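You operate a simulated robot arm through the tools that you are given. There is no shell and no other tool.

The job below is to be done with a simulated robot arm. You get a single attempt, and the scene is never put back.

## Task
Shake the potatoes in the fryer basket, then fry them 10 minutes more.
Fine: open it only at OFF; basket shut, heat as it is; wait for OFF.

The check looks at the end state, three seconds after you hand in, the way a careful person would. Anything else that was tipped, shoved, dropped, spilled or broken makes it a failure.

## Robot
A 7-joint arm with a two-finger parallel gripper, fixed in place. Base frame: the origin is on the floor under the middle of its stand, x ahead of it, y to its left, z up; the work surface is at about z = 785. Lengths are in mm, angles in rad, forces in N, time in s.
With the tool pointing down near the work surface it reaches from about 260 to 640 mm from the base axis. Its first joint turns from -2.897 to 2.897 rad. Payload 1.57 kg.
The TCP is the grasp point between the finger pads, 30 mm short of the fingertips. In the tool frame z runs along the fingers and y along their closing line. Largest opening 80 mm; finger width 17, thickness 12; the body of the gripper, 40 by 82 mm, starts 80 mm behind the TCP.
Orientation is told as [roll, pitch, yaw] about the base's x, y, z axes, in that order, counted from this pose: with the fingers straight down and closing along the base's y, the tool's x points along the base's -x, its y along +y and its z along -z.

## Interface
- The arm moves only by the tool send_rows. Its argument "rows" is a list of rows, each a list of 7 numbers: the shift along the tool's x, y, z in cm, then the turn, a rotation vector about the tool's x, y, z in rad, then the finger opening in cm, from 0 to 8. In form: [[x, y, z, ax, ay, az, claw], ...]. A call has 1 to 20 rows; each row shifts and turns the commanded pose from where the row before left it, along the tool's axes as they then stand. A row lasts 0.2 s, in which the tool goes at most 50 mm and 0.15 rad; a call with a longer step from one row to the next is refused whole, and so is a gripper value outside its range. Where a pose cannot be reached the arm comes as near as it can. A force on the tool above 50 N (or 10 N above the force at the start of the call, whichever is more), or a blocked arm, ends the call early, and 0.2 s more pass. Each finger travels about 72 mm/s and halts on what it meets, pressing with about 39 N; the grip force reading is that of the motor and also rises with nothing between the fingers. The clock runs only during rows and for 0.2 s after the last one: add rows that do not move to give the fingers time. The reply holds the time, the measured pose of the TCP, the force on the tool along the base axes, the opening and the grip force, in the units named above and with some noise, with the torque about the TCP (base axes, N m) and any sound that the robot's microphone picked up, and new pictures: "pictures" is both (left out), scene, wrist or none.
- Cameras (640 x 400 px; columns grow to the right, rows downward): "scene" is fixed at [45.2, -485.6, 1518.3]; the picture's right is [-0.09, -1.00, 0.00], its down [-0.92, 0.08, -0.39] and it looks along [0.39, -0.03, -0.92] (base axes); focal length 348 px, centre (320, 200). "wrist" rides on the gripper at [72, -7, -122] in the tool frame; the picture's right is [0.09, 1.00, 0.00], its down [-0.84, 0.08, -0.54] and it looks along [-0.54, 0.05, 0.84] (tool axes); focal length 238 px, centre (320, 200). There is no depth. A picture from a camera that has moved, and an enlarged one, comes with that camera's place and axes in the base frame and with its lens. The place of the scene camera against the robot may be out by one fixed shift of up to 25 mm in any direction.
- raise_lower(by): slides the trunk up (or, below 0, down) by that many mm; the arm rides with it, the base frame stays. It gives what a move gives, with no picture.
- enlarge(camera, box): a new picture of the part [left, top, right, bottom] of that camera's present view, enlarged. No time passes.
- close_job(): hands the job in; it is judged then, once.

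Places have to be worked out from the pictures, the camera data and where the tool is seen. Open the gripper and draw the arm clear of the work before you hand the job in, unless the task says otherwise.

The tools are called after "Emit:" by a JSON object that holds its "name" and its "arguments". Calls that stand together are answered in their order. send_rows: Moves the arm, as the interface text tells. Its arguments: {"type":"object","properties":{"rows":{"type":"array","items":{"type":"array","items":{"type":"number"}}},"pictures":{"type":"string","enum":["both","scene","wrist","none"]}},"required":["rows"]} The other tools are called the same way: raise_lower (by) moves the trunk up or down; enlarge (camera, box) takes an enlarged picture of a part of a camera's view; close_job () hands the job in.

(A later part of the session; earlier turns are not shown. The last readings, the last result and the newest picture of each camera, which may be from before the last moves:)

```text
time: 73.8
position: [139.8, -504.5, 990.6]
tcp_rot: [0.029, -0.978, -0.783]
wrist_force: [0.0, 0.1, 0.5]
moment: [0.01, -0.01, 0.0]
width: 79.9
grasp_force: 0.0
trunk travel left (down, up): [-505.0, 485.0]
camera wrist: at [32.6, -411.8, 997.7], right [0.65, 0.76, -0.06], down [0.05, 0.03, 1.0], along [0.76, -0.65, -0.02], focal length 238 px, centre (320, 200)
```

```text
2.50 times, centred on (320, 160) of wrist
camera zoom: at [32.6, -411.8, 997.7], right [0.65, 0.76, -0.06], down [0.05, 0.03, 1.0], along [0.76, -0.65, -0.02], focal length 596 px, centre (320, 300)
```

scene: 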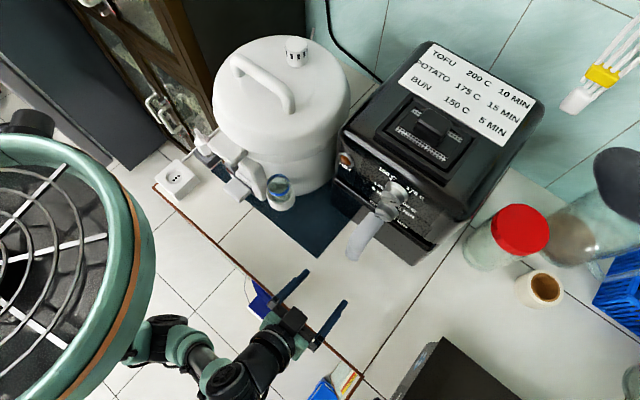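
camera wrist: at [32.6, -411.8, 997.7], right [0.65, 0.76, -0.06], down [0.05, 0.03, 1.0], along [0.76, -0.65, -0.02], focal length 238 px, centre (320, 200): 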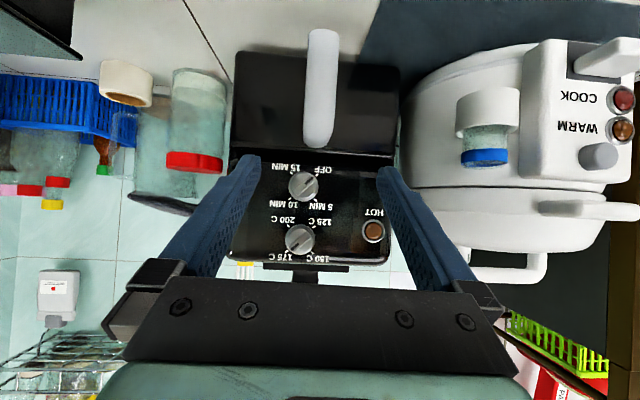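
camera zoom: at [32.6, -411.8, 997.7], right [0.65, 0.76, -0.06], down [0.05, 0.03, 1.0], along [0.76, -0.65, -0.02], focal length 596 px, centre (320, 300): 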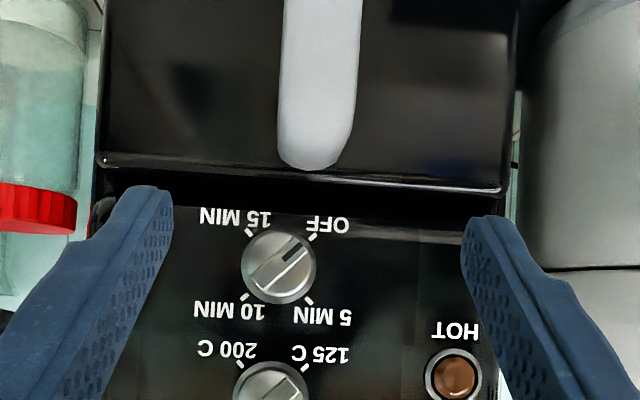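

The timer knob shows head-on at about z≈977, pointer at OFF, and the slide motion fixed the fryer's normal at 135° to good accuracy. I'll cancel the small tool roll and tilt the tool to horizontal, in free space about 170 mm from the panel.

Emit:
{"name": "send_rows", "arguments": {"rows": [[0, 0, 0, 0.029, 0, 0, 8], [0, 0, 0, 0, -0.119, 0, 8], [0, 0, 0, 0, -0.119, 0, 8], [0, 0, 0, 0, -0.119, 0, 8], [0, 0, 0, 0, -0.119, 0, 8], [0, 0, 0, 0, -0.117, 0, 8], [0, 0, 0, 0, 0, 0, 8]], "pictures": "both"}}

Emit:
{"name": "enlarge", "arguments": {"camera": "wrist", "box": [200, 60, 440, 280]}}

```text
time: 75.3
position: [140.1, -504.2, 990.2]
tcp_rot: [3.039, -1.567, 2.461]
wrist_force: [-0.3, 0.0, 0.0]
moment: [-0.08, 0.02, 0.04]
width: 79.9
grasp_force: 0.0
trunk travel left (down, up): [-505.0, 485.0]
camera wrist: at [48.3, -423.0, 917.5], right [0.7, 0.7, -0.09], down [-0.33, 0.44, 0.84], along [0.63, -0.56, 0.54], focal length 238 px, centre (320, 200)
```

scene: 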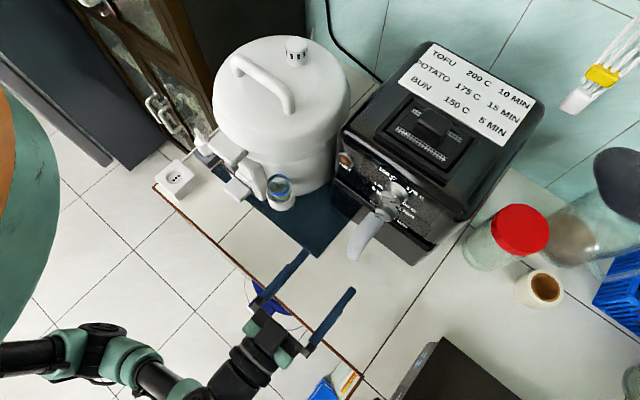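
wrist: 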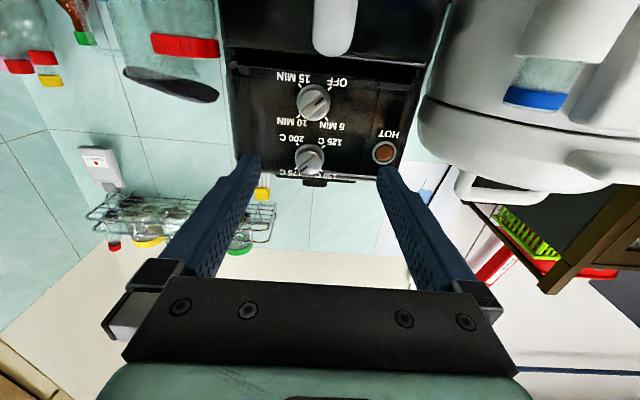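

```text
1.82 times, centred on (320, 170) of wrist
camera zoom: at [48.3, -423.0, 917.5], right [0.7, 0.7, -0.09], down [-0.33, 0.44, 0.84], along [0.63, -0.56, 0.54], focal length 433 px, centre (320, 254)
```

zoom: 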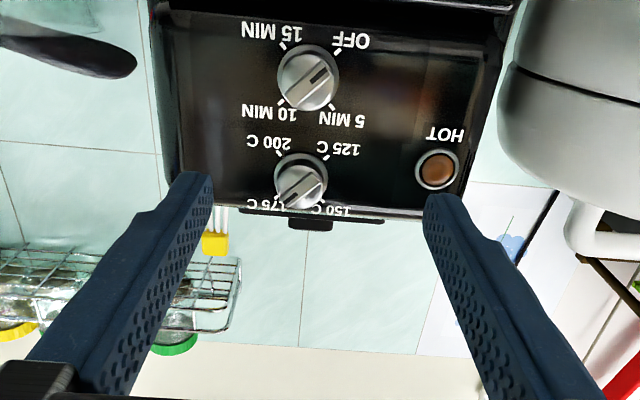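

The tool is now exactly horizontal, facing the panel. The knob's face centre works out to about x=261, y=-638, z=975, with the panel about 19 mm behind it. Setting 10 MIN needs a 180° clockwise turn, so I'll test rolling the wrist -90° here in free space as a possible start.

Emit:
{"name": "send_rows", "arguments": {"rows": [[0, 0, 0, 0, 0, -0.1428, 8], [0, 0, 0, 0, 0, -0.1428, 8], [0, 0, 0, 0, 0, -0.1428, 8], [0, 0, 0, 0, 0, -0.1428, 8], [0, 0, 0, 0, 0, -0.1428, 8], [0, 0, 0, 0, 0, -0.1428, 8], [0, 0, 0, 0, 0, -0.1428, 8], [0, 0, 0, 0, 0, -0.1428, 8], [0, 0, 0, 0, 0, -0.1428, 8], [0, 0, 0, 0, 0, -0.1428, 8], [0, 0, 0, 0, 0, -0.1428, 8], [0, 0, 0, 0, 0, 0, 8]], "pictures": "both"}}

```text
time: 78.0
position: [139.7, -504.4, 991.2]
tcp_rot: [-1.573, 0.002, 0.787]
wrist_force: [-0.5, 0.2, 0.4]
moment: [0.01, -0.02, -0.03]
width: 79.9
grasp_force: 0.0
trunk travel left (down, up): [-505.0, 485.0]
camera wrist: at [2.5, -469.2, 996.3], right [-0.06, -0.07, -1.0], down [0.21, 0.98, -0.08], along [0.98, -0.21, -0.05], focal length 238 px, centre (320, 200)
```

scene: 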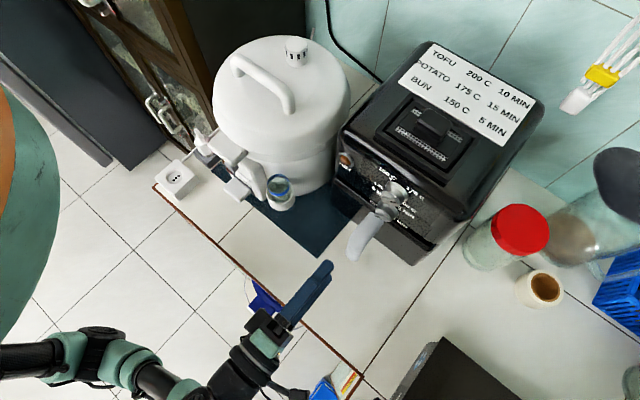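
wrist: 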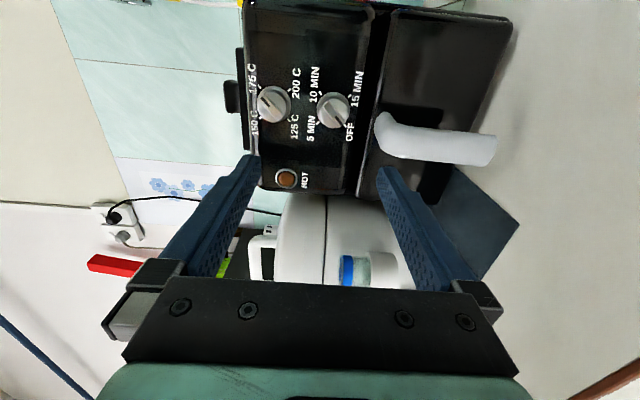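

The -90° roll is reached fine. I'll zoom in this side view to refine the knob's position and depth.

Emit:
{"name": "enlarge", "arguments": {"camera": "wrist", "box": [240, 60, 420, 180]}}

Emit:
{"name": "enlarge", "arguments": {"camera": "wrist", "box": [300, 80, 372, 140]}}

```text
3.33 times, centred on (330, 120) of wrist
camera zoom: at [2.5, -469.2, 996.3], right [-0.06, -0.07, -1.0], down [0.21, 0.98, -0.08], along [0.98, -0.21, -0.05], focal length 794 px, centre (287, 467)
```

zoom: 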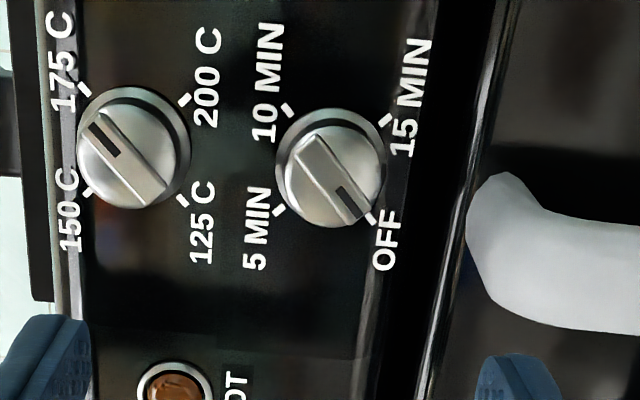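

```text
6.67 times, centred on (336, 110) of wrist
camera zoom: at [2.5, -469.2, 996.3], right [-0.06, -0.07, -1.0], down [0.21, 0.98, -0.08], along [0.98, -0.21, -0.05], focal length 1589 px, centre (213, 800)
```

zoom: 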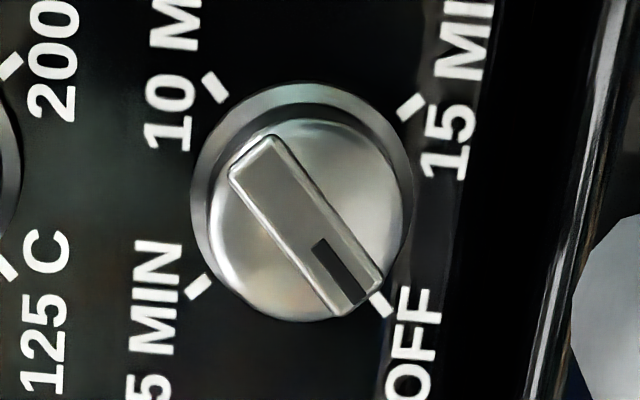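

Knob axis estimates agree: lateral coordinate about -267 along the front, z≈974.7, face diameter about 35 mm, pointer at OFF. Before gripping, I'll test that the wrist can also roll to +90° here.

Emit:
{"name": "send_rows", "arguments": {"rows": [[0, 0, 0, 0, 0, 0.1428, 8], [0, 0, 0, 0, 0, 0.1428, 8], [0, 0, 0, 0, 0, 0.1428, 8], [0, 0, 0, 0, 0, 0.1428, 8], [0, 0, 0, 0, 0, 0.1428, 8], [0, 0, 0, 0, 0, 0.1428, 8], [0, 0, 0, 0, 0, 0.1428, 8], [0, 0, 0, 0, 0, 0.1428, 8], [0, 0, 0, 0, 0, 0.1428, 8], [0, 0, 0, 0, 0, 0.1428, 8], [0, 0, 0, 0, 0, 0.1428, 8], [0, 0, 0, 0, 0, 0.1428, 8], [0, 0, 0, 0, 0, 0.1428, 8], [0, 0, 0, 0, 0, 0.1428, 8], [0, 0, 0, 0, 0, 0.1428, 8], [0, 0, 0, 0, 0, 0.1428, 8], [0, 0, 0, 0, 0, 0.1428, 8], [0, 0, 0, 0, 0, 0.1428, 8], [0, 0, 0, 0, 0, 0.1428, 8], [0, 0, 0, 0, 0, 0.1428, 8]], "pictures": "none"}}

Emit:
{"name": "send_rows", "arguments": {"rows": [[0, 0, 0, 0, 0, 0.1428, 8], [0, 0, 0, 0, 0, 0.1428, 8], [0, 0, 0, 0, 0, 0, 8]], "pictures": "wrist"}}

```text
time: 82.2
position: [139.8, -504.9, 990.4]
tcp_rot: [1.574, -0.283, -2.356]
wrist_force: [-0.1, -0.2, -0.3]
moment: [-0.01, 0.01, -0.01]
width: 79.9
grasp_force: 0.0
trunk travel left (down, up): [-505.0, 485.0]
```

```text
time: 83.0
position: [141.5, -504.4, 991.2]
tcp_rot: [1.572, 0.0, -2.354]
wrist_force: [0.4, 1.1, -1.3]
moment: [0.01, -0.02, 0.0]
width: 80.1
grasp_force: 0.1
trunk travel left (down, up): [-505.0, 485.0]
camera wrist: at [104.3, -366.8, 982.7], right [0.06, 0.06, 1.0], down [-0.97, -0.21, 0.07], along [0.21, -0.98, 0.05], focal length 238 px, centre (320, 200)
```

wrist: 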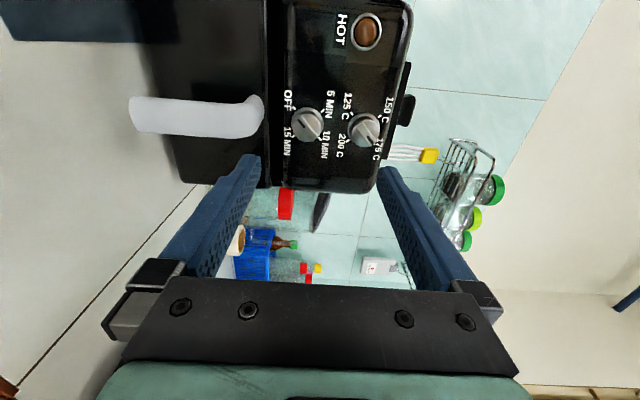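

+90° is reachable too. I'll use this opposite side view to pin down the knob's depth with the wide baseline.

Emit:
{"name": "enlarge", "arguments": {"camera": "wrist", "box": [270, 95, 342, 155]}}

Emit:
{"name": "enlarge", "arguments": {"camera": "wrist", "box": [200, 60, 420, 200]}}

```text
6.67 times, centred on (306, 125) of wrist
camera zoom: at [104.3, -366.8, 982.7], right [0.06, 0.06, 1.0], down [-0.97, -0.21, 0.07], along [0.21, -0.98, 0.05], focal length 1589 px, centre (413, 700)
```

zoom: 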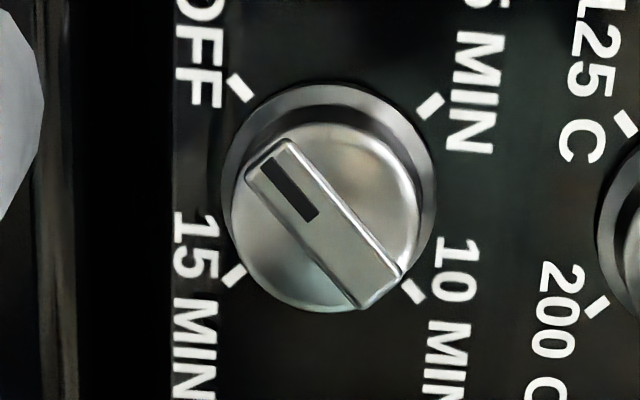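

```text
2.86 times, centred on (310, 130) of wrist
camera zoom: at [104.3, -366.8, 982.7], right [0.06, 0.06, 1.0], down [-0.97, -0.21, 0.07], along [0.21, -0.98, 0.05], focal length 681 px, centre (349, 400)
```

zoom: 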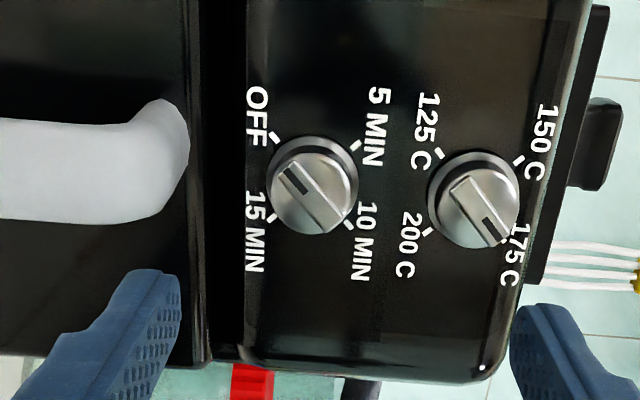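

The two side views put the knob face at H≈613–618 along the approach, axis lateral -268, z≈975, and the panel at about H≈635. I'll roll back to -90° with the fingers at 56 mm, so they fit between the heat knob above and the drawer lip below.

Emit:
{"name": "send_rows", "arguments": {"rows": [[0, 0, 0, 0, 0, -0.1428, 5.6], [0, 0, 0, 0, 0, -0.1428, 5.6], [0, 0, 0, 0, 0, -0.1428, 5.6], [0, 0, 0, 0, 0, -0.1428, 5.6], [0, 0, 0, 0, 0, -0.1428, 5.6], [0, 0, 0, 0, 0, -0.1428, 5.6], [0, 0, 0, 0, 0, -0.1428, 5.6], [0, 0, 0, 0, 0, -0.1428, 5.6], [0, 0, 0, 0, 0, -0.1428, 5.6], [0, 0, 0, 0, 0, -0.1428, 5.6], [0, 0, 0, 0, 0, -0.1428, 5.6], [0, 0, 0, 0, 0, -0.1428, 5.6], [0, 0, 0, 0, 0, -0.1428, 5.6], [0, 0, 0, 0, 0, -0.1428, 5.6], [0, 0, 0, 0, 0, -0.1428, 5.6], [0, 0, 0, 0, 0, -0.1428, 5.6], [0, 0, 0, 0, 0, -0.1428, 5.6], [0, 0, 0, 0, 0, -0.1428, 5.6], [0, 0, 0, 0, 0, -0.1428, 5.6], [0, 0, 0, 0, 0, -0.1428, 5.6]], "pictures": "none"}}

Emit:
{"name": "send_rows", "arguments": {"rows": [[0, 0, 0, 0, 0, -0.1428, 5.6], [0, 0, 0, 0, 0, -0.1428, 5.6], [0.55, 0.8, 0, 0, 0, 0, 5.6], [0.55, 0.8, 0, 0, 0, 0, 5.6], [0, 0, 2.5, 0, 0, 0, 5.6], [0, 0, 2.5, 0, 0, 0, 5.6], [0, 0, 2.5, 0, 0, 0, 5.6], [0, 0, 0, 0, 0, 0, 5.6]], "pictures": "both"}}

Emit:
{"name": "enlarge", "arguments": {"camera": "wrist", "box": [220, 60, 420, 220]}}

Emit:
{"name": "enlarge", "arguments": {"camera": "scene", "box": [290, 150, 450, 290]}}

```text
time: 87.2
position: [139.7, -503.4, 990.0]
tcp_rot: [-1.571, -0.284, 0.786]
wrist_force: [0.5, -0.7, 0.5]
moment: [0.02, 0.03, -0.04]
width: 56.0
grasp_force: 0.1
trunk travel left (down, up): [-505.0, 485.0]
```

```text
time: 89.0
position: [186.4, -565.3, 974.1]
tcp_rot: [-1.573, 0.001, 0.786]
wrist_force: [0.1, 0.4, 0.4]
moment: [0.0, 0.01, 0.0]
width: 55.8
grasp_force: 0.2
trunk travel left (down, up): [-505.0, 485.0]
camera wrist: at [49.0, -530.1, 979.7], right [-0.06, -0.07, -1.0], down [0.21, 0.98, -0.08], along [0.98, -0.21, -0.05], focal length 238 px, centre (320, 200)
```

scene: 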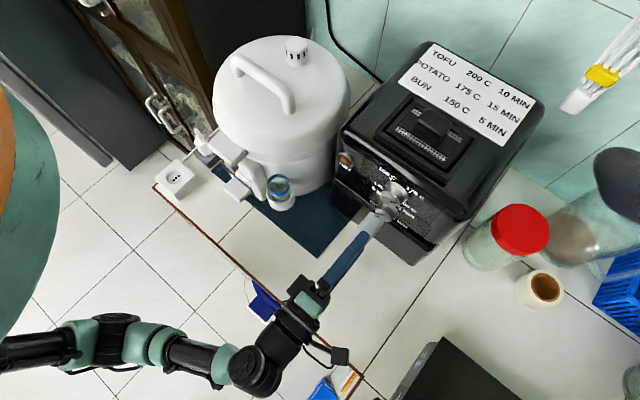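
wrist: 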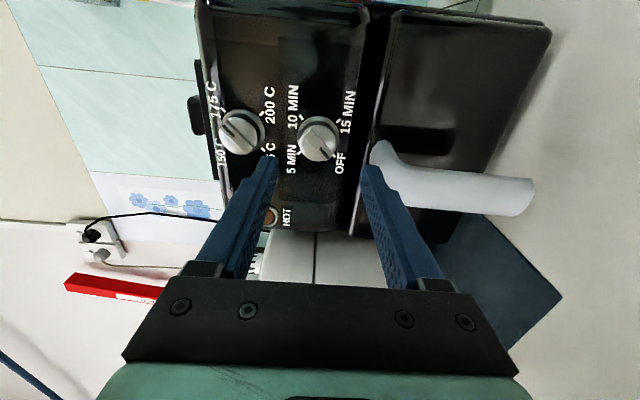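

```text
2.50 times, centred on (320, 140) of wrist
camera zoom: at [49.0, -530.1, 979.7], right [-0.06, -0.07, -1.0], down [0.21, 0.98, -0.08], along [0.98, -0.21, -0.05], focal length 596 px, centre (320, 350)
```

zoom: 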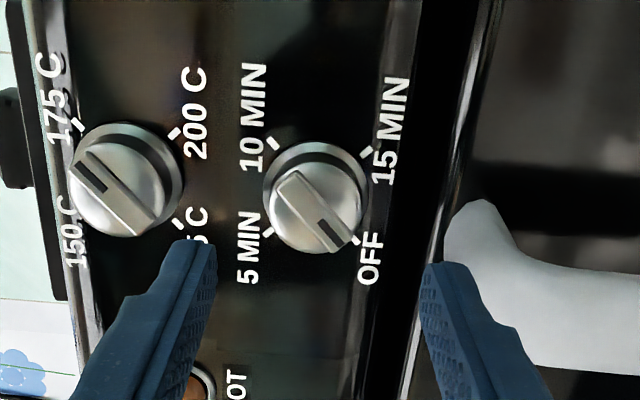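

```text
2.86 times, centred on (370, 220) of scene
camera zoom: at [45.2, -485.6, 1518.3], right [-0.09, -1.0, 0.0], down [-0.92, 0.08, -0.39], along [0.39, -0.03, -0.92], focal length 995 px, centre (177, 143)
```

zoom: 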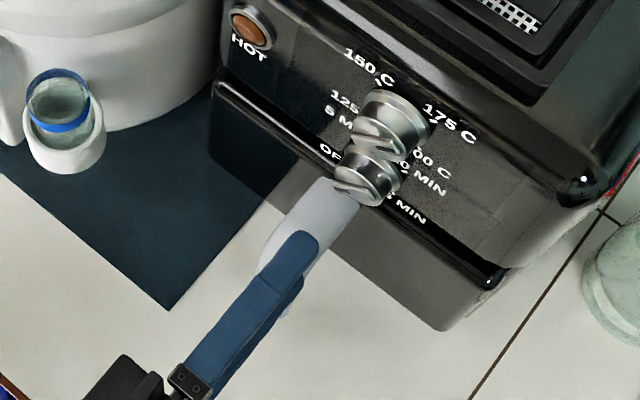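

Fingers are centred on the knob axis (TCP lateral -267.9, z 974), with clearance to the lip and the heat knob. I'll advance 45 mm so the tips are just short of the knob face region, then look.

Emit:
{"name": "send_rows", "arguments": {"rows": [[0, 0, 1.5, 0, 0, 0, 5.6], [0, 0, 1.5, 0, 0, 0, 5.6], [0, 0, 1.5, 0, 0, 0, 5.6], [0, 0, 0, 0, 0, 0, 5.6]], "pictures": "both"}}

Emit:
{"name": "enlarge", "arguments": {"camera": "wrist", "box": [220, 80, 420, 240]}}

Emit:
{"name": "enlarge", "arguments": {"camera": "scene", "box": [330, 150, 430, 240]}}

```text
time: 90.0
position: [217.4, -597.3, 974.8]
tcp_rot: [-1.572, -0.001, 0.786]
wrist_force: [-0.5, -0.4, -0.4]
moment: [-0.04, -0.01, 0.03]
width: 55.9
grasp_force: 0.1
trunk travel left (down, up): [-505.0, 485.0]
camera wrist: at [80.4, -560.6, 980.6], right [-0.06, -0.07, -1.0], down [0.21, 0.98, -0.08], along [0.98, -0.21, -0.05], focal length 238 px, centre (320, 200)
```

scene: 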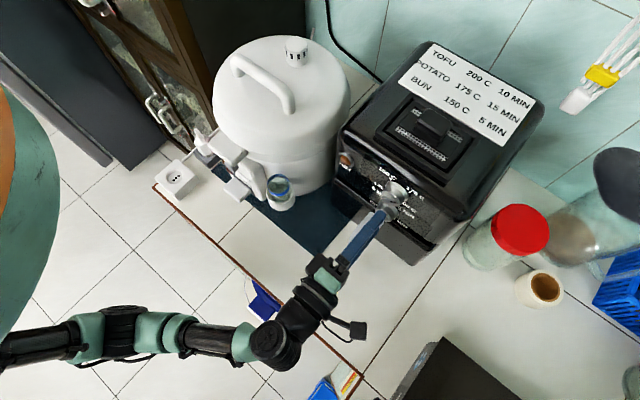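
wrist: 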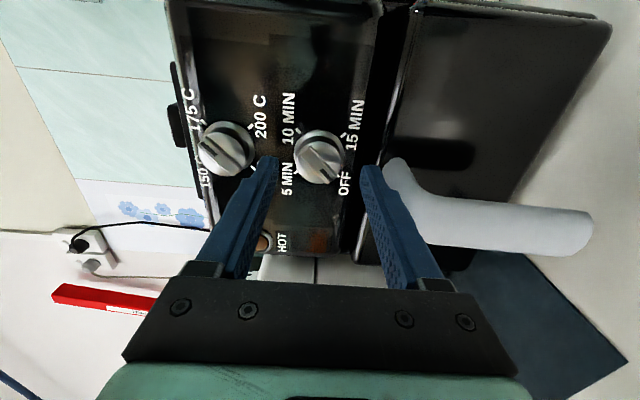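

```text
2.50 times, centred on (320, 160) of wrist
camera zoom: at [80.4, -560.6, 980.6], right [-0.06, -0.07, -1.0], down [0.21, 0.98, -0.08], along [0.98, -0.21, -0.05], focal length 596 px, centre (320, 300)
```

zoom: 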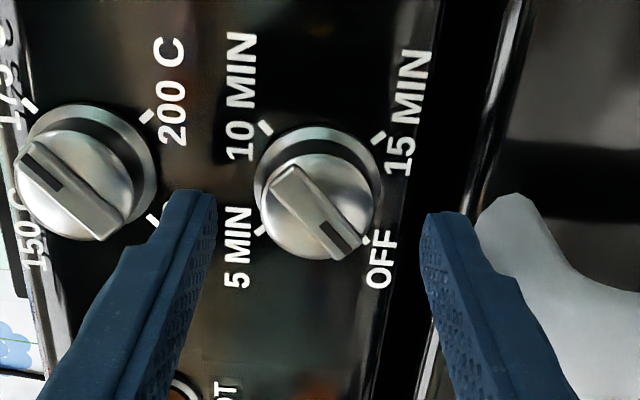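

```text
4.44 times, centred on (380, 195) of scene
camera zoom: at [45.2, -485.6, 1518.3], right [-0.09, -1.0, 0.0], down [-0.92, 0.08, -0.39], along [0.39, -0.03, -0.92], focal length 1548 px, centre (53, 222)
```

zoom: 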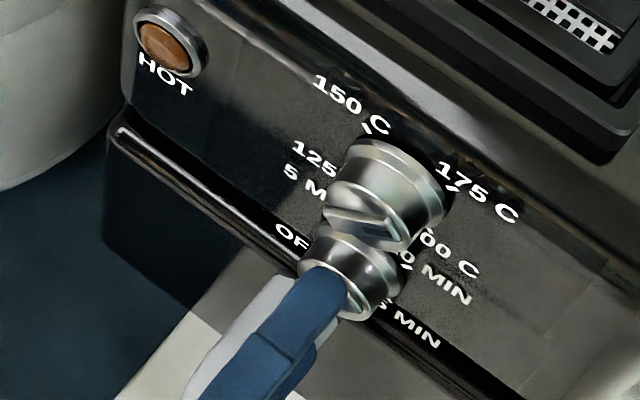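

Tips are about 12 mm short of the knob face (face at H≈618, skirt ring at about 636), well centred. I'll advance 22 mm gently so the pads overlap the knob's side by about 10 mm.

Emit:
{"name": "send_rows", "arguments": {"rows": [[0, 0, 0.6, 0, 0, 0, 5.6], [0, 0, 0.6, 0, 0, 0, 5.6], [0, 0, 0.5, 0, 0, 0, 5.6], [0, 0, 0.5, 0, 0, 0, 5.6], [0, 0, 0, 0, 0, 0, 5.6]], "pictures": "both"}}

Emit:
{"name": "enlarge", "arguments": {"camera": "wrist", "box": [220, 80, 420, 240]}}

Emit:
{"name": "enlarge", "arguments": {"camera": "scene", "box": [330, 150, 430, 240]}}

```text
time: 91.2
position: [234.7, -613.1, 976.6]
tcp_rot: [-1.572, 0.0, 0.787]
wrist_force: [0.2, 0.6, 0.0]
moment: [-0.01, 0.01, -0.01]
width: 56.1
grasp_force: 0.1
trunk travel left (down, up): [-505.0, 485.0]
camera wrist: at [96.3, -577.4, 980.7], right [-0.06, -0.07, -1.0], down [0.21, 0.98, -0.08], along [0.98, -0.21, -0.05], focal length 238 px, centre (320, 200)
```

scene: 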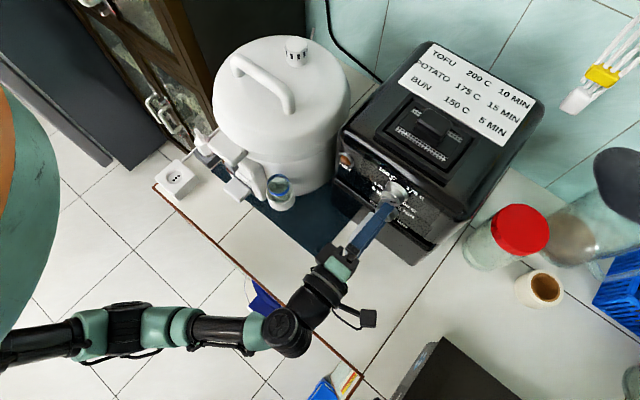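
wrist: 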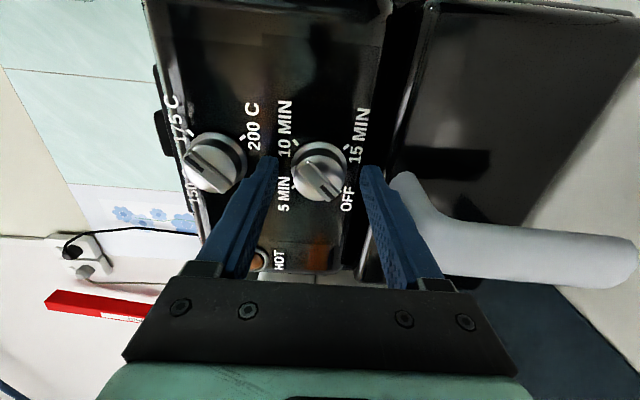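

```text
2.50 times, centred on (320, 160) of wrist
camera zoom: at [96.3, -577.4, 980.7], right [-0.06, -0.07, -1.0], down [0.21, 0.98, -0.08], along [0.98, -0.21, -0.05], focal length 596 px, centre (320, 300)
```

zoom: 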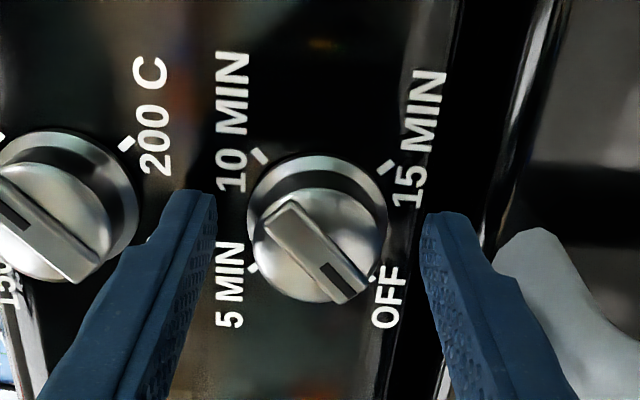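

```text
4.44 times, centred on (380, 195) of scene
camera zoom: at [45.2, -485.6, 1518.3], right [-0.09, -1.0, 0.0], down [-0.92, 0.08, -0.39], along [0.39, -0.03, -0.92], focal length 1548 px, centre (53, 222)
```

zoom: 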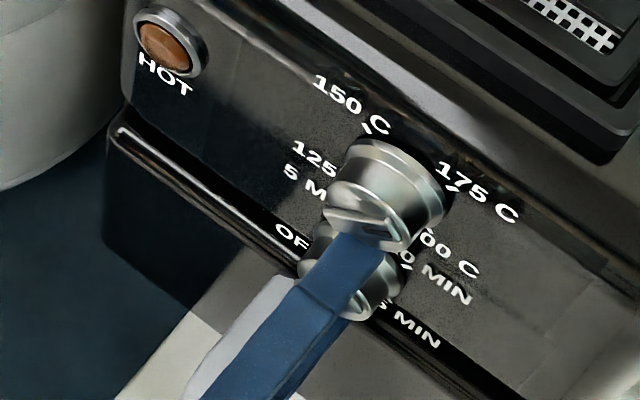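

Overlap is about 11 mm and no contact yet. I'll go 3 mm deeper and close on the knob's side.

Emit:
{"name": "send_rows", "arguments": {"rows": [[0, 0, 0.3, 0, 0, 0, 5.6], [0, 0, 0, 0, 0, 0, 5.6], [0, 0, 0, 0, 0, 0, 4.4], [0, 0, 0, 0, 0, 0, 3.8], [0, 0, 0, 0, 0, 0, 3.2], [0, 0, 0, 0, 0, 0, 2.6], [0, 0, 0, 0, 0, 0, 2.0], [0, 0, 0, 0, 0, 0, 2.0]], "pictures": "both"}}

Emit:
{"name": "enlarge", "arguments": {"camera": "wrist", "box": [220, 80, 420, 240]}}

```text
time: 93.0
position: [236.5, -615.1, 975.8]
tcp_rot: [-1.575, 0.0, 0.786]
wrist_force: [1.7, -3.0, 4.8]
moment: [0.1, 0.09, 0.04]
width: 33.7
grasp_force: 41.0
trunk travel left (down, up): [-505.0, 485.0]
camera wrist: at [98.5, -579.4, 981.2], right [-0.06, -0.07, -1.0], down [0.21, 0.98, -0.08], along [0.98, -0.21, -0.05], focal length 238 px, centre (320, 200)
```

scene: 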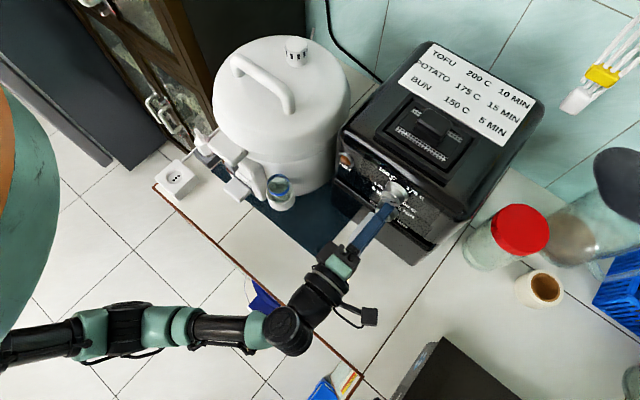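
wrist: 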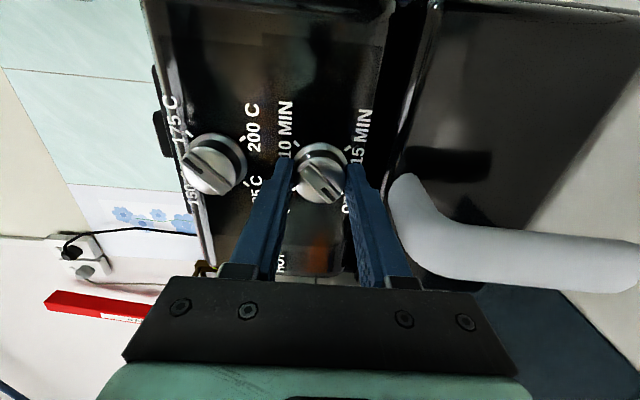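

```text
2.50 times, centred on (320, 160) of wrist
camera zoom: at [98.5, -579.4, 981.2], right [-0.06, -0.07, -1.0], down [0.21, 0.98, -0.08], along [0.98, -0.21, -0.05], focal length 596 px, centre (320, 300)
```

zoom: 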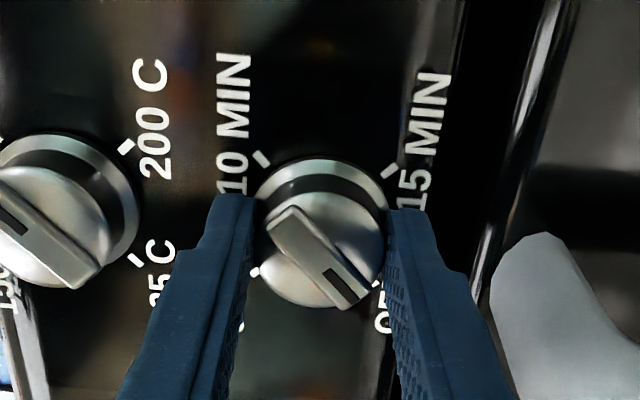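

The knob is gripped at 33.7 mm with hardly any side force. I'll turn clockwise 0.45 rad first and check that it follows.

Emit:
{"name": "send_rows", "arguments": {"rows": [[0, 0, 0, 0, 0, 0.09, 2], [0, 0, 0, 0, 0, 0.12, 2], [0, 0, 0, 0, 0, 0.12, 2], [0, 0, 0, 0, 0, 0.12, 2]], "pictures": "both"}}

Emit:
{"name": "enlarge", "arguments": {"camera": "wrist", "box": [220, 80, 420, 240]}}

```text
time: 94.0
position: [236.3, -614.2, 975.3]
tcp_rot: [-1.575, -0.452, 0.789]
wrist_force: [8.2, -11.4, 9.9]
moment: [0.24, 0.21, -0.9]
width: 33.8
grasp_force: 41.3
trunk travel left (down, up): [-505.0, 485.0]
camera wrist: at [101.6, -576.4, 948.8], right [0.25, 0.25, -0.94], down [0.17, 0.94, 0.29], along [0.95, -0.23, 0.19], focal length 238 px, centre (320, 200)
```

scene: 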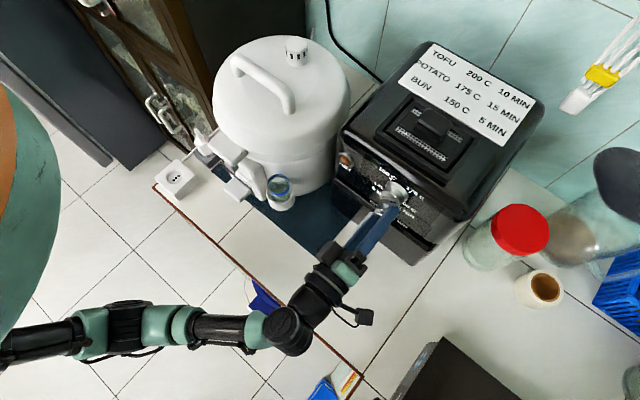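
wrist: 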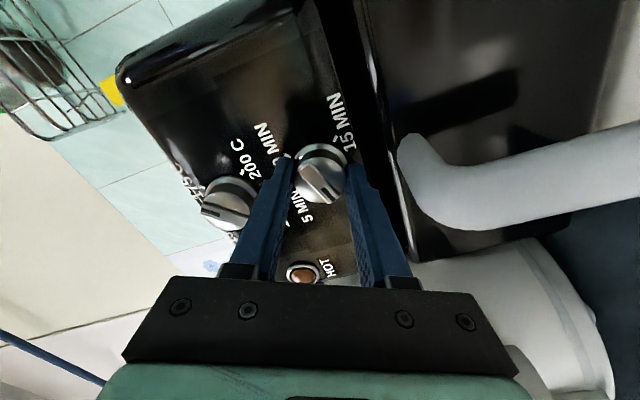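

```text
2.50 times, centred on (320, 160) of wrist
camera zoom: at [101.6, -576.4, 948.8], right [0.25, 0.25, -0.94], down [0.17, 0.94, 0.29], along [0.95, -0.23, 0.19], focal length 596 px, centre (320, 300)
```

zoom: 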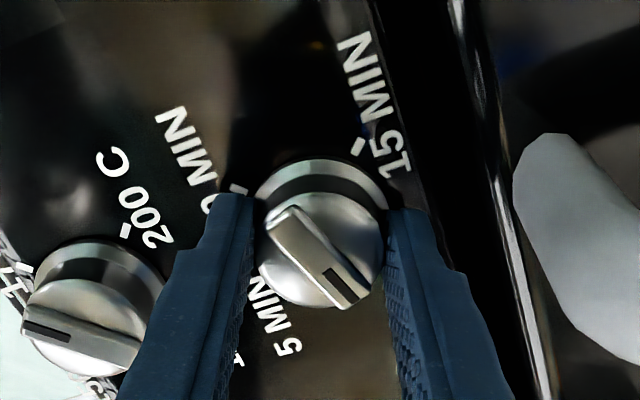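

The knob follows the gripper. I'll keep turning clockwise, another 1.3 rad, watching the forces.

Emit:
{"name": "send_rows", "arguments": {"rows": [[0, 0, 0, 0, 0, 0.13, 2], [0, 0, 0, 0, 0, 0.13, 2], [0, 0, 0, 0, 0, 0.13, 2], [0, 0, 0, 0, 0, 0.13, 2], [0, 0, 0, 0, 0, 0.13, 2], [0, 0, 0, 0, 0, 0.13, 2], [0, 0, 0, 0, 0, 0.13, 2], [0, 0, 0, 0, 0, 0.13, 2], [0, 0, 0, 0, 0, 0.13, 2], [0, 0, 0, 0, 0, 0.13, 2]], "pictures": "both"}}

Emit:
{"name": "enlarge", "arguments": {"camera": "wrist", "box": [220, 80, 420, 240]}}

```text
time: 96.2
position: [236.2, -614.1, 975.5]
tcp_rot: [1.581, -1.391, -2.363]
wrist_force: [12.7, -6.5, 10.6]
moment: [-0.58, -0.62, -0.22]
width: 33.7
grasp_force: 42.0
trunk travel left (down, up): [-505.0, 485.0]
camera wrist: at [154.3, -523.3, 901.8], right [0.7, 0.71, 0.09], down [-0.44, 0.33, 0.84], along [0.56, -0.63, 0.54], focal length 238 px, centre (320, 200)
```

scene: 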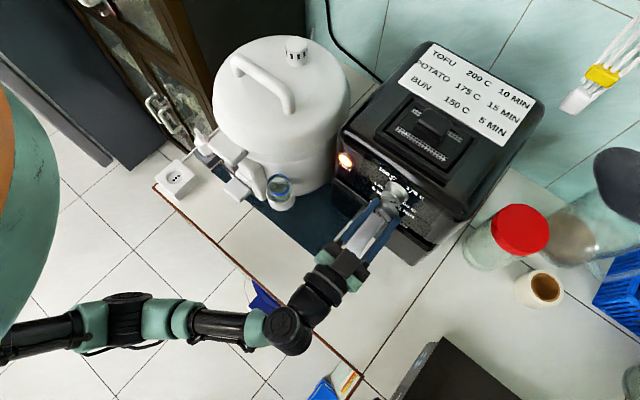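
wrist: 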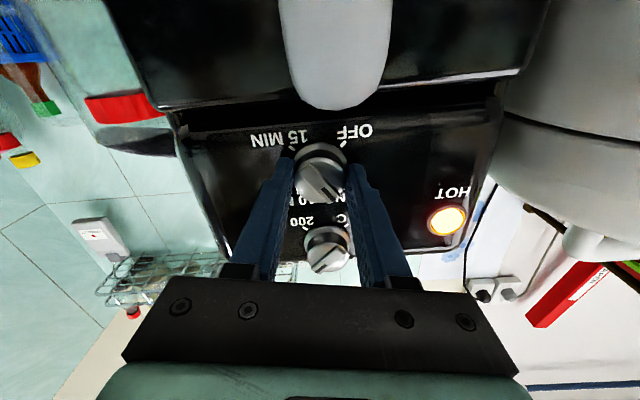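

```text
2.50 times, centred on (320, 160) of wrist
camera zoom: at [154.3, -523.3, 901.8], right [0.7, 0.71, 0.09], down [-0.44, 0.33, 0.84], along [0.56, -0.63, 0.54], focal length 596 px, centre (320, 300)
```

zoom: 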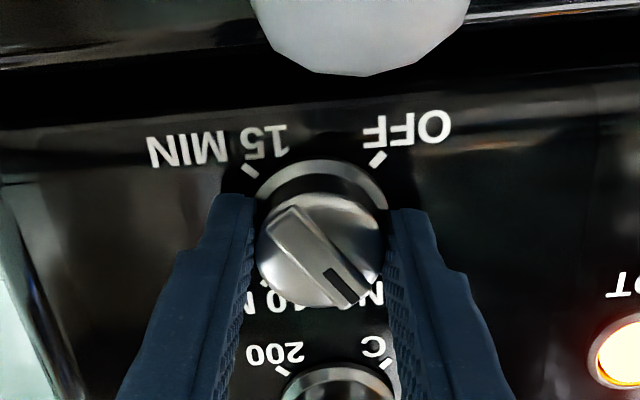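

The HOT lamp is lit and the pointer has just passed 5 MIN. I'll turn another 1.3 rad and then fine-tune.

Emit:
{"name": "send_rows", "arguments": {"rows": [[0, 0, 0, 0, 0, 0.13, 2], [0, 0, 0, 0, 0, 0.13, 2], [0, 0, 0, 0, 0, 0.13, 2], [0, 0, 0, 0, 0, 0.13, 2], [0, 0, 0, 0, 0, 0.13, 2], [0, 0, 0, 0, 0, 0.13, 2], [0, 0, 0, 0, 0, 0.13, 2], [0, 0, 0, 0, 0, 0.13, 2], [0, 0, 0, 0, 0, 0.13, 2], [0, 0, 0, 0, 0, 0.13, 2]], "pictures": "both"}}

Emit:
{"name": "enlarge", "arguments": {"camera": "wrist", "box": [220, 80, 420, 240]}}

Emit:
{"name": "enlarge", "arguments": {"camera": "scene", "box": [330, 150, 430, 240]}}

```text
time: 98.3
position: [238.2, -614.5, 975.8]
tcp_rot: [1.573, -0.09, -2.354]
wrist_force: [15.7, 3.3, 10.2]
moment: [-0.05, -0.03, -0.53]
width: 33.8
grasp_force: 41.5
trunk travel left (down, up): [-505.0, 485.0]
camera wrist: at [200.2, -476.8, 961.4], right [0.13, 0.13, 0.98], down [-0.97, -0.2, 0.15], along [0.22, -0.97, 0.1], focal length 238 px, centre (320, 200)
```

scene: 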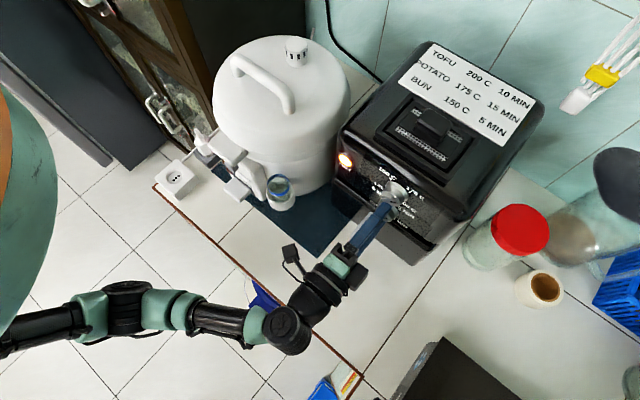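
wrist: 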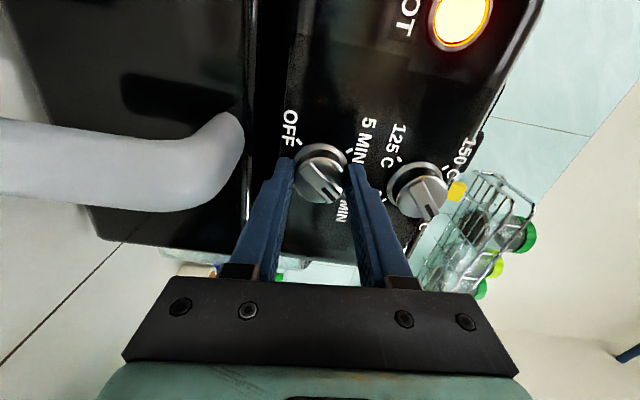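

```text
2.50 times, centred on (320, 160) of wrist
camera zoom: at [200.2, -476.8, 961.4], right [0.13, 0.13, 0.98], down [-0.97, -0.2, 0.15], along [0.22, -0.97, 0.1], focal length 596 px, centre (320, 300)
```

zoom: 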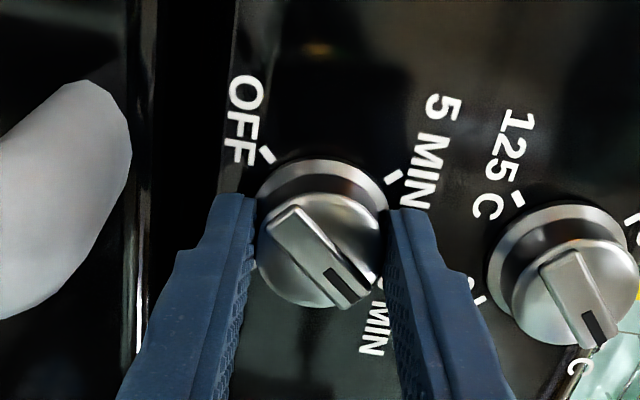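

```text
4.44 times, centred on (380, 195) of scene
camera zoom: at [45.2, -485.6, 1518.3], right [-0.09, -1.0, 0.0], down [-0.92, 0.08, -0.39], along [0.39, -0.03, -0.92], focal length 1548 px, centre (53, 222)
```

zoom: 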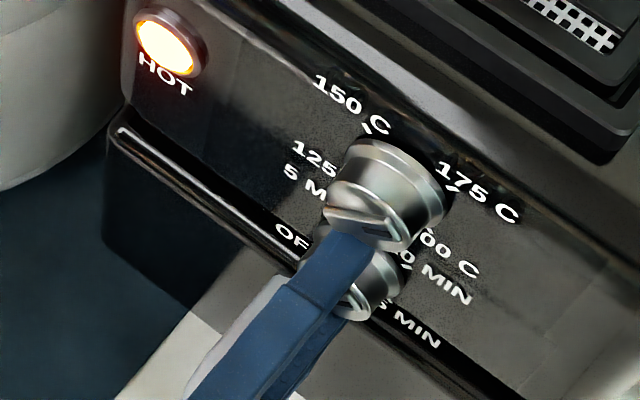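

No slip: the pointer is unchanged between the pads, and comparing tick positions leaves about 0.09 rad to the 10 MIN mark. I'll finish that and check.

Emit:
{"name": "send_rows", "arguments": {"rows": [[0, 0, 0, 0, 0, 0.05, 2], [0, 0, 0, 0, 0, 0.045, 2], [0, 0, 0, 0, 0, 0, 2]], "pictures": "wrist"}}

Emit:
{"name": "enlarge", "arguments": {"camera": "wrist", "box": [220, 80, 420, 240]}}

```text
time: 99.2
position: [236.9, -612.2, 975.9]
tcp_rot: [1.569, 0.005, -2.351]
wrist_force: [16.1, -1.3, 12.7]
moment: [-0.04, -0.02, -0.52]
width: 33.7
grasp_force: 41.1
trunk travel left (down, up): [-505.0, 485.0]
camera wrist: at [200.8, -476.1, 968.2], right [0.06, 0.07, 1.0], down [-0.97, -0.21, 0.07], along [0.22, -0.97, 0.05], focal length 238 px, centre (320, 200)
```

wrist: 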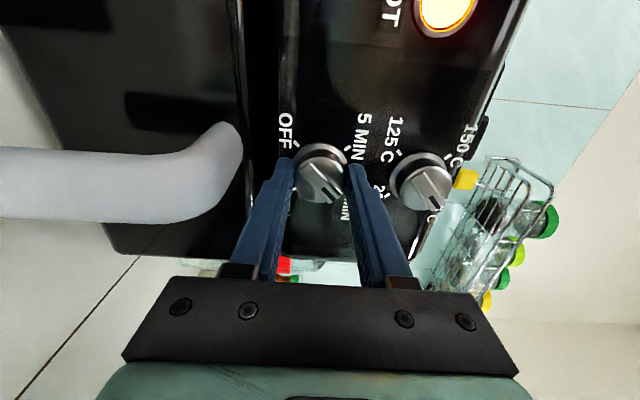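

```text
2.50 times, centred on (320, 160) of wrist
camera zoom: at [200.8, -476.1, 968.2], right [0.06, 0.07, 1.0], down [-0.97, -0.21, 0.07], along [0.22, -0.97, 0.05], focal length 596 px, centre (320, 300)
```

zoom: 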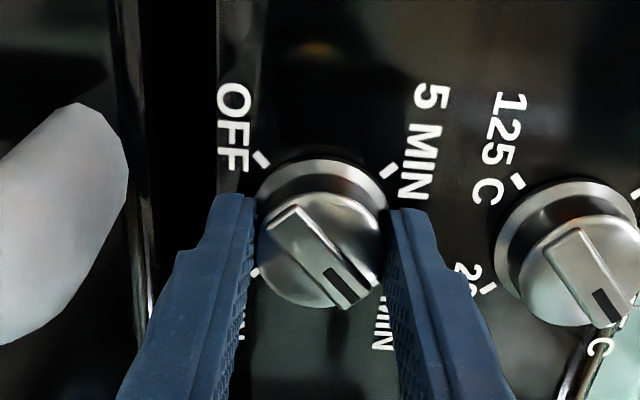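

OFF and 5 MIN now sit exactly where 10 and 15 were at the start, so the pointer is at 10 MIN and the heat is still at 175. I'll release with a 56 mm opening and back straight out.

Emit:
{"name": "send_rows", "arguments": {"rows": [[0, 0, 0, 0, 0, 0, 4.4], [0, 0, 0, 0, 0, 0, 5.4], [0, 0, 0, 0, 0, 0, 5.4], [0, 0, -1.0, 0, 0, 0, 5.4], [0, 0, -1.5, 0, 0, 0, 5.4], [0, 0, -2.0, 0, 0, 0, 5.4], [0, 0, -2.5, 0, 0, 0, 5.4], [0, 0, -2.5, 0, 0, 0, 5.4], [0, 0, -2.5, 0, 0, 0, 5.4], [0, 0, 0, 0, 0, 0, 5.4]], "pictures": "both"}}

Emit:
{"name": "enlarge", "arguments": {"camera": "wrist", "box": [250, 60, 450, 200]}}

Emit:
{"name": "enlarge", "arguments": {"camera": "scene", "box": [330, 150, 430, 240]}}

```text
time: 101.3
position: [150.0, -528.4, 972.3]
tcp_rot: [1.571, 0.006, -2.352]
wrist_force: [0.1, -0.3, -0.2]
moment: [-0.02, -0.02, 0.02]
width: 54.1
grasp_force: 0.1
trunk travel left (down, up): [-505.0, 485.0]
camera wrist: at [113.5, -391.5, 965.7], right [0.06, 0.06, 1.0], down [-0.97, -0.21, 0.07], along [0.21, -0.98, 0.05], focal length 238 px, centre (320, 200)
```

scene: 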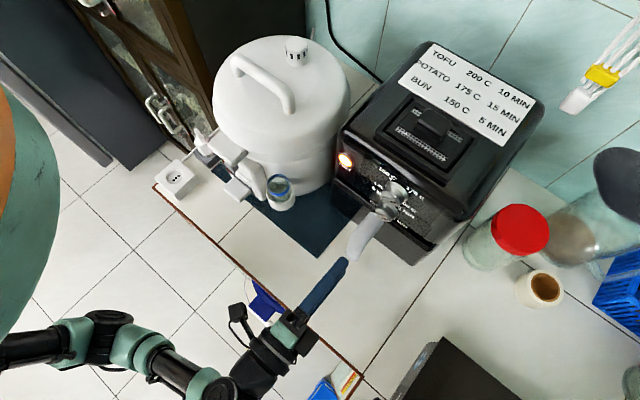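
wrist: 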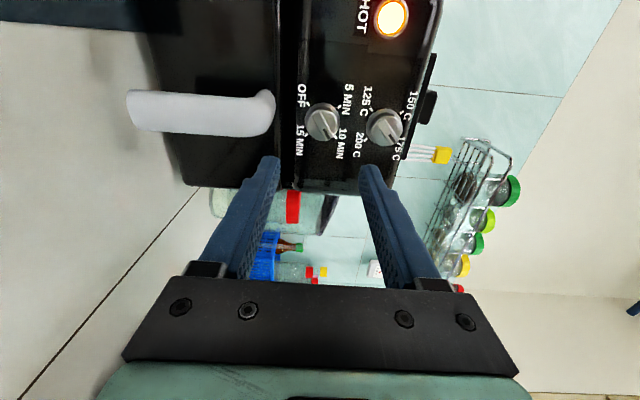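

```text
2.86 times, centred on (350, 130) of wrist
camera zoom: at [113.5, -391.5, 965.7], right [0.06, 0.06, 1.0], down [-0.97, -0.21, 0.07], along [0.21, -0.98, 0.05], focal length 681 px, centre (234, 400)
```

zoom: 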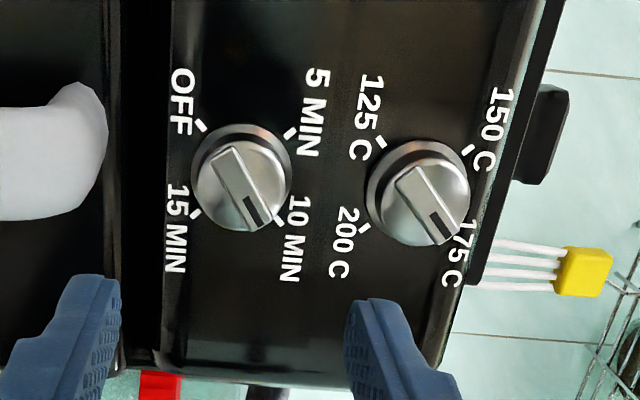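

```text
4.44 times, centred on (380, 195) of scene
camera zoom: at [45.2, -485.6, 1518.3], right [-0.09, -1.0, 0.0], down [-0.92, 0.08, -0.39], along [0.39, -0.03, -0.92], focal length 1548 px, centre (53, 222)
```

zoom: 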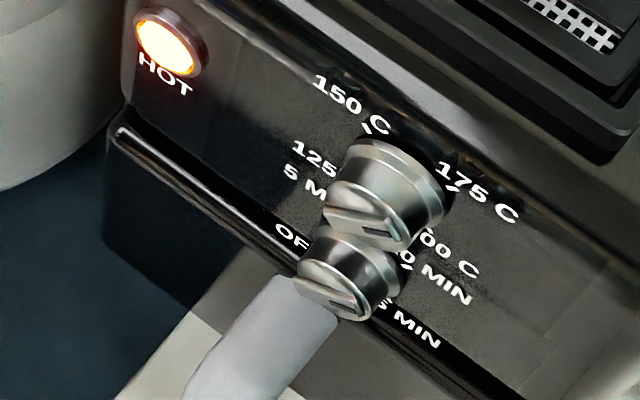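

The timer reads about 10 MIN and the lamp is on. I'll zoom in for the exact pointer position and whether it's moving.

Emit:
{"name": "enlarge", "arguments": {"camera": "wrist", "box": [285, 90, 357, 150]}}

Emit:
{"name": "send_rows", "arguments": {"rows": [[0, 0, 0, 0, 0, 0, 5.4], [0, 0, 0, 0, 0, 0, 5.4], [0, 0, 0, 0, 0, 0, 5.4], [0, 0, 0, 0, 0, 0, 5.4], [0, 0, 0, 0, 0, 0, 5.4], [0, 0, 0, 0, 0, 0, 5.4], [0, 0, 0, 0, 0, 0, 5.4], [0, 0, 0, 0, 0, 0, 5.4], [0, 0, 0, 0, 0, 0, 5.4], [0, 0, 0, 0, 0, 0, 5.4]], "pictures": "wrist"}}

Emit:
{"name": "enlarge", "arguments": {"camera": "wrist", "box": [285, 90, 357, 150]}}

```text
6.67 times, centred on (321, 120) of wrist
camera zoom: at [113.5, -391.5, 965.7], right [0.06, 0.06, 1.0], down [-0.97, -0.21, 0.07], along [0.21, -0.98, 0.05], focal length 1589 px, centre (313, 733)
```

zoom: 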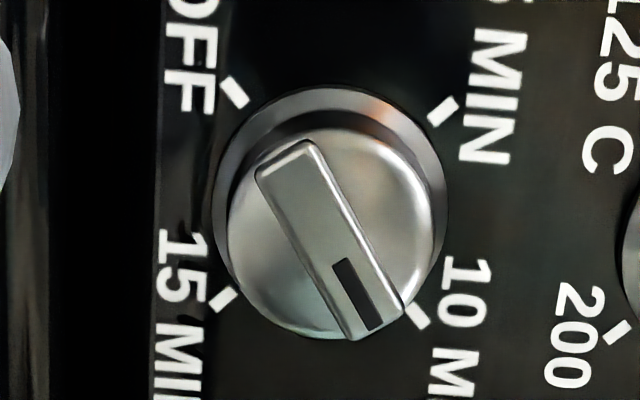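

```text
time: 103.5
position: [148.4, -529.2, 973.1]
tcp_rot: [1.573, 0.006, -2.356]
wrist_force: [-0.1, -0.4, -0.2]
moment: [0.02, 0.03, 0.0]
width: 54.0
grasp_force: 0.0
trunk travel left (down, up): [-505.0, 485.0]
camera wrist: at [113.7, -391.7, 965.7], right [0.06, 0.06, 1.0], down [-0.97, -0.21, 0.07], along [0.21, -0.98, 0.05], focal length 238 px, centre (320, 200)
```

wrist: 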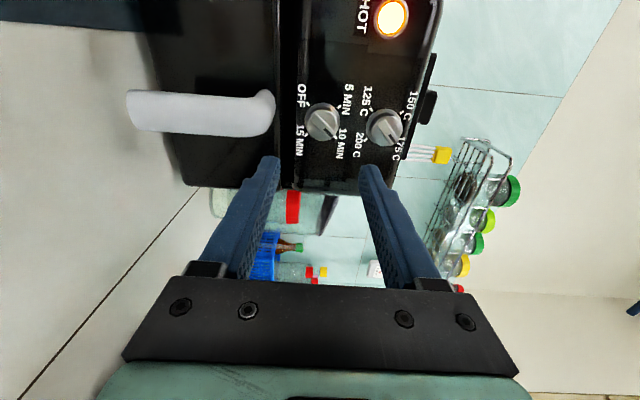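

```text
6.67 times, centred on (321, 120) of wrist
camera zoom: at [113.7, -391.7, 965.7], right [0.06, 0.06, 1.0], down [-0.97, -0.21, 0.07], along [0.21, -0.98, 0.05], focal length 1589 px, centre (313, 733)
```

zoom: 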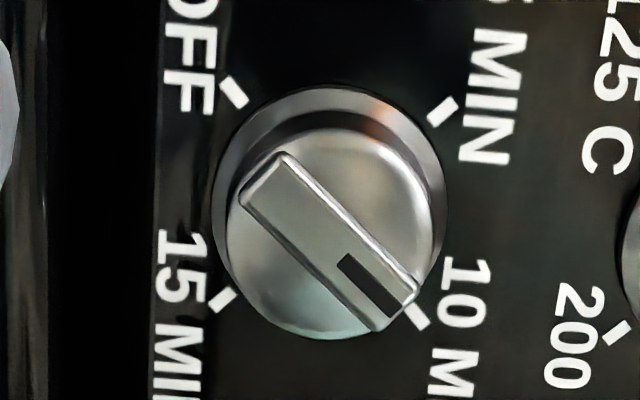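

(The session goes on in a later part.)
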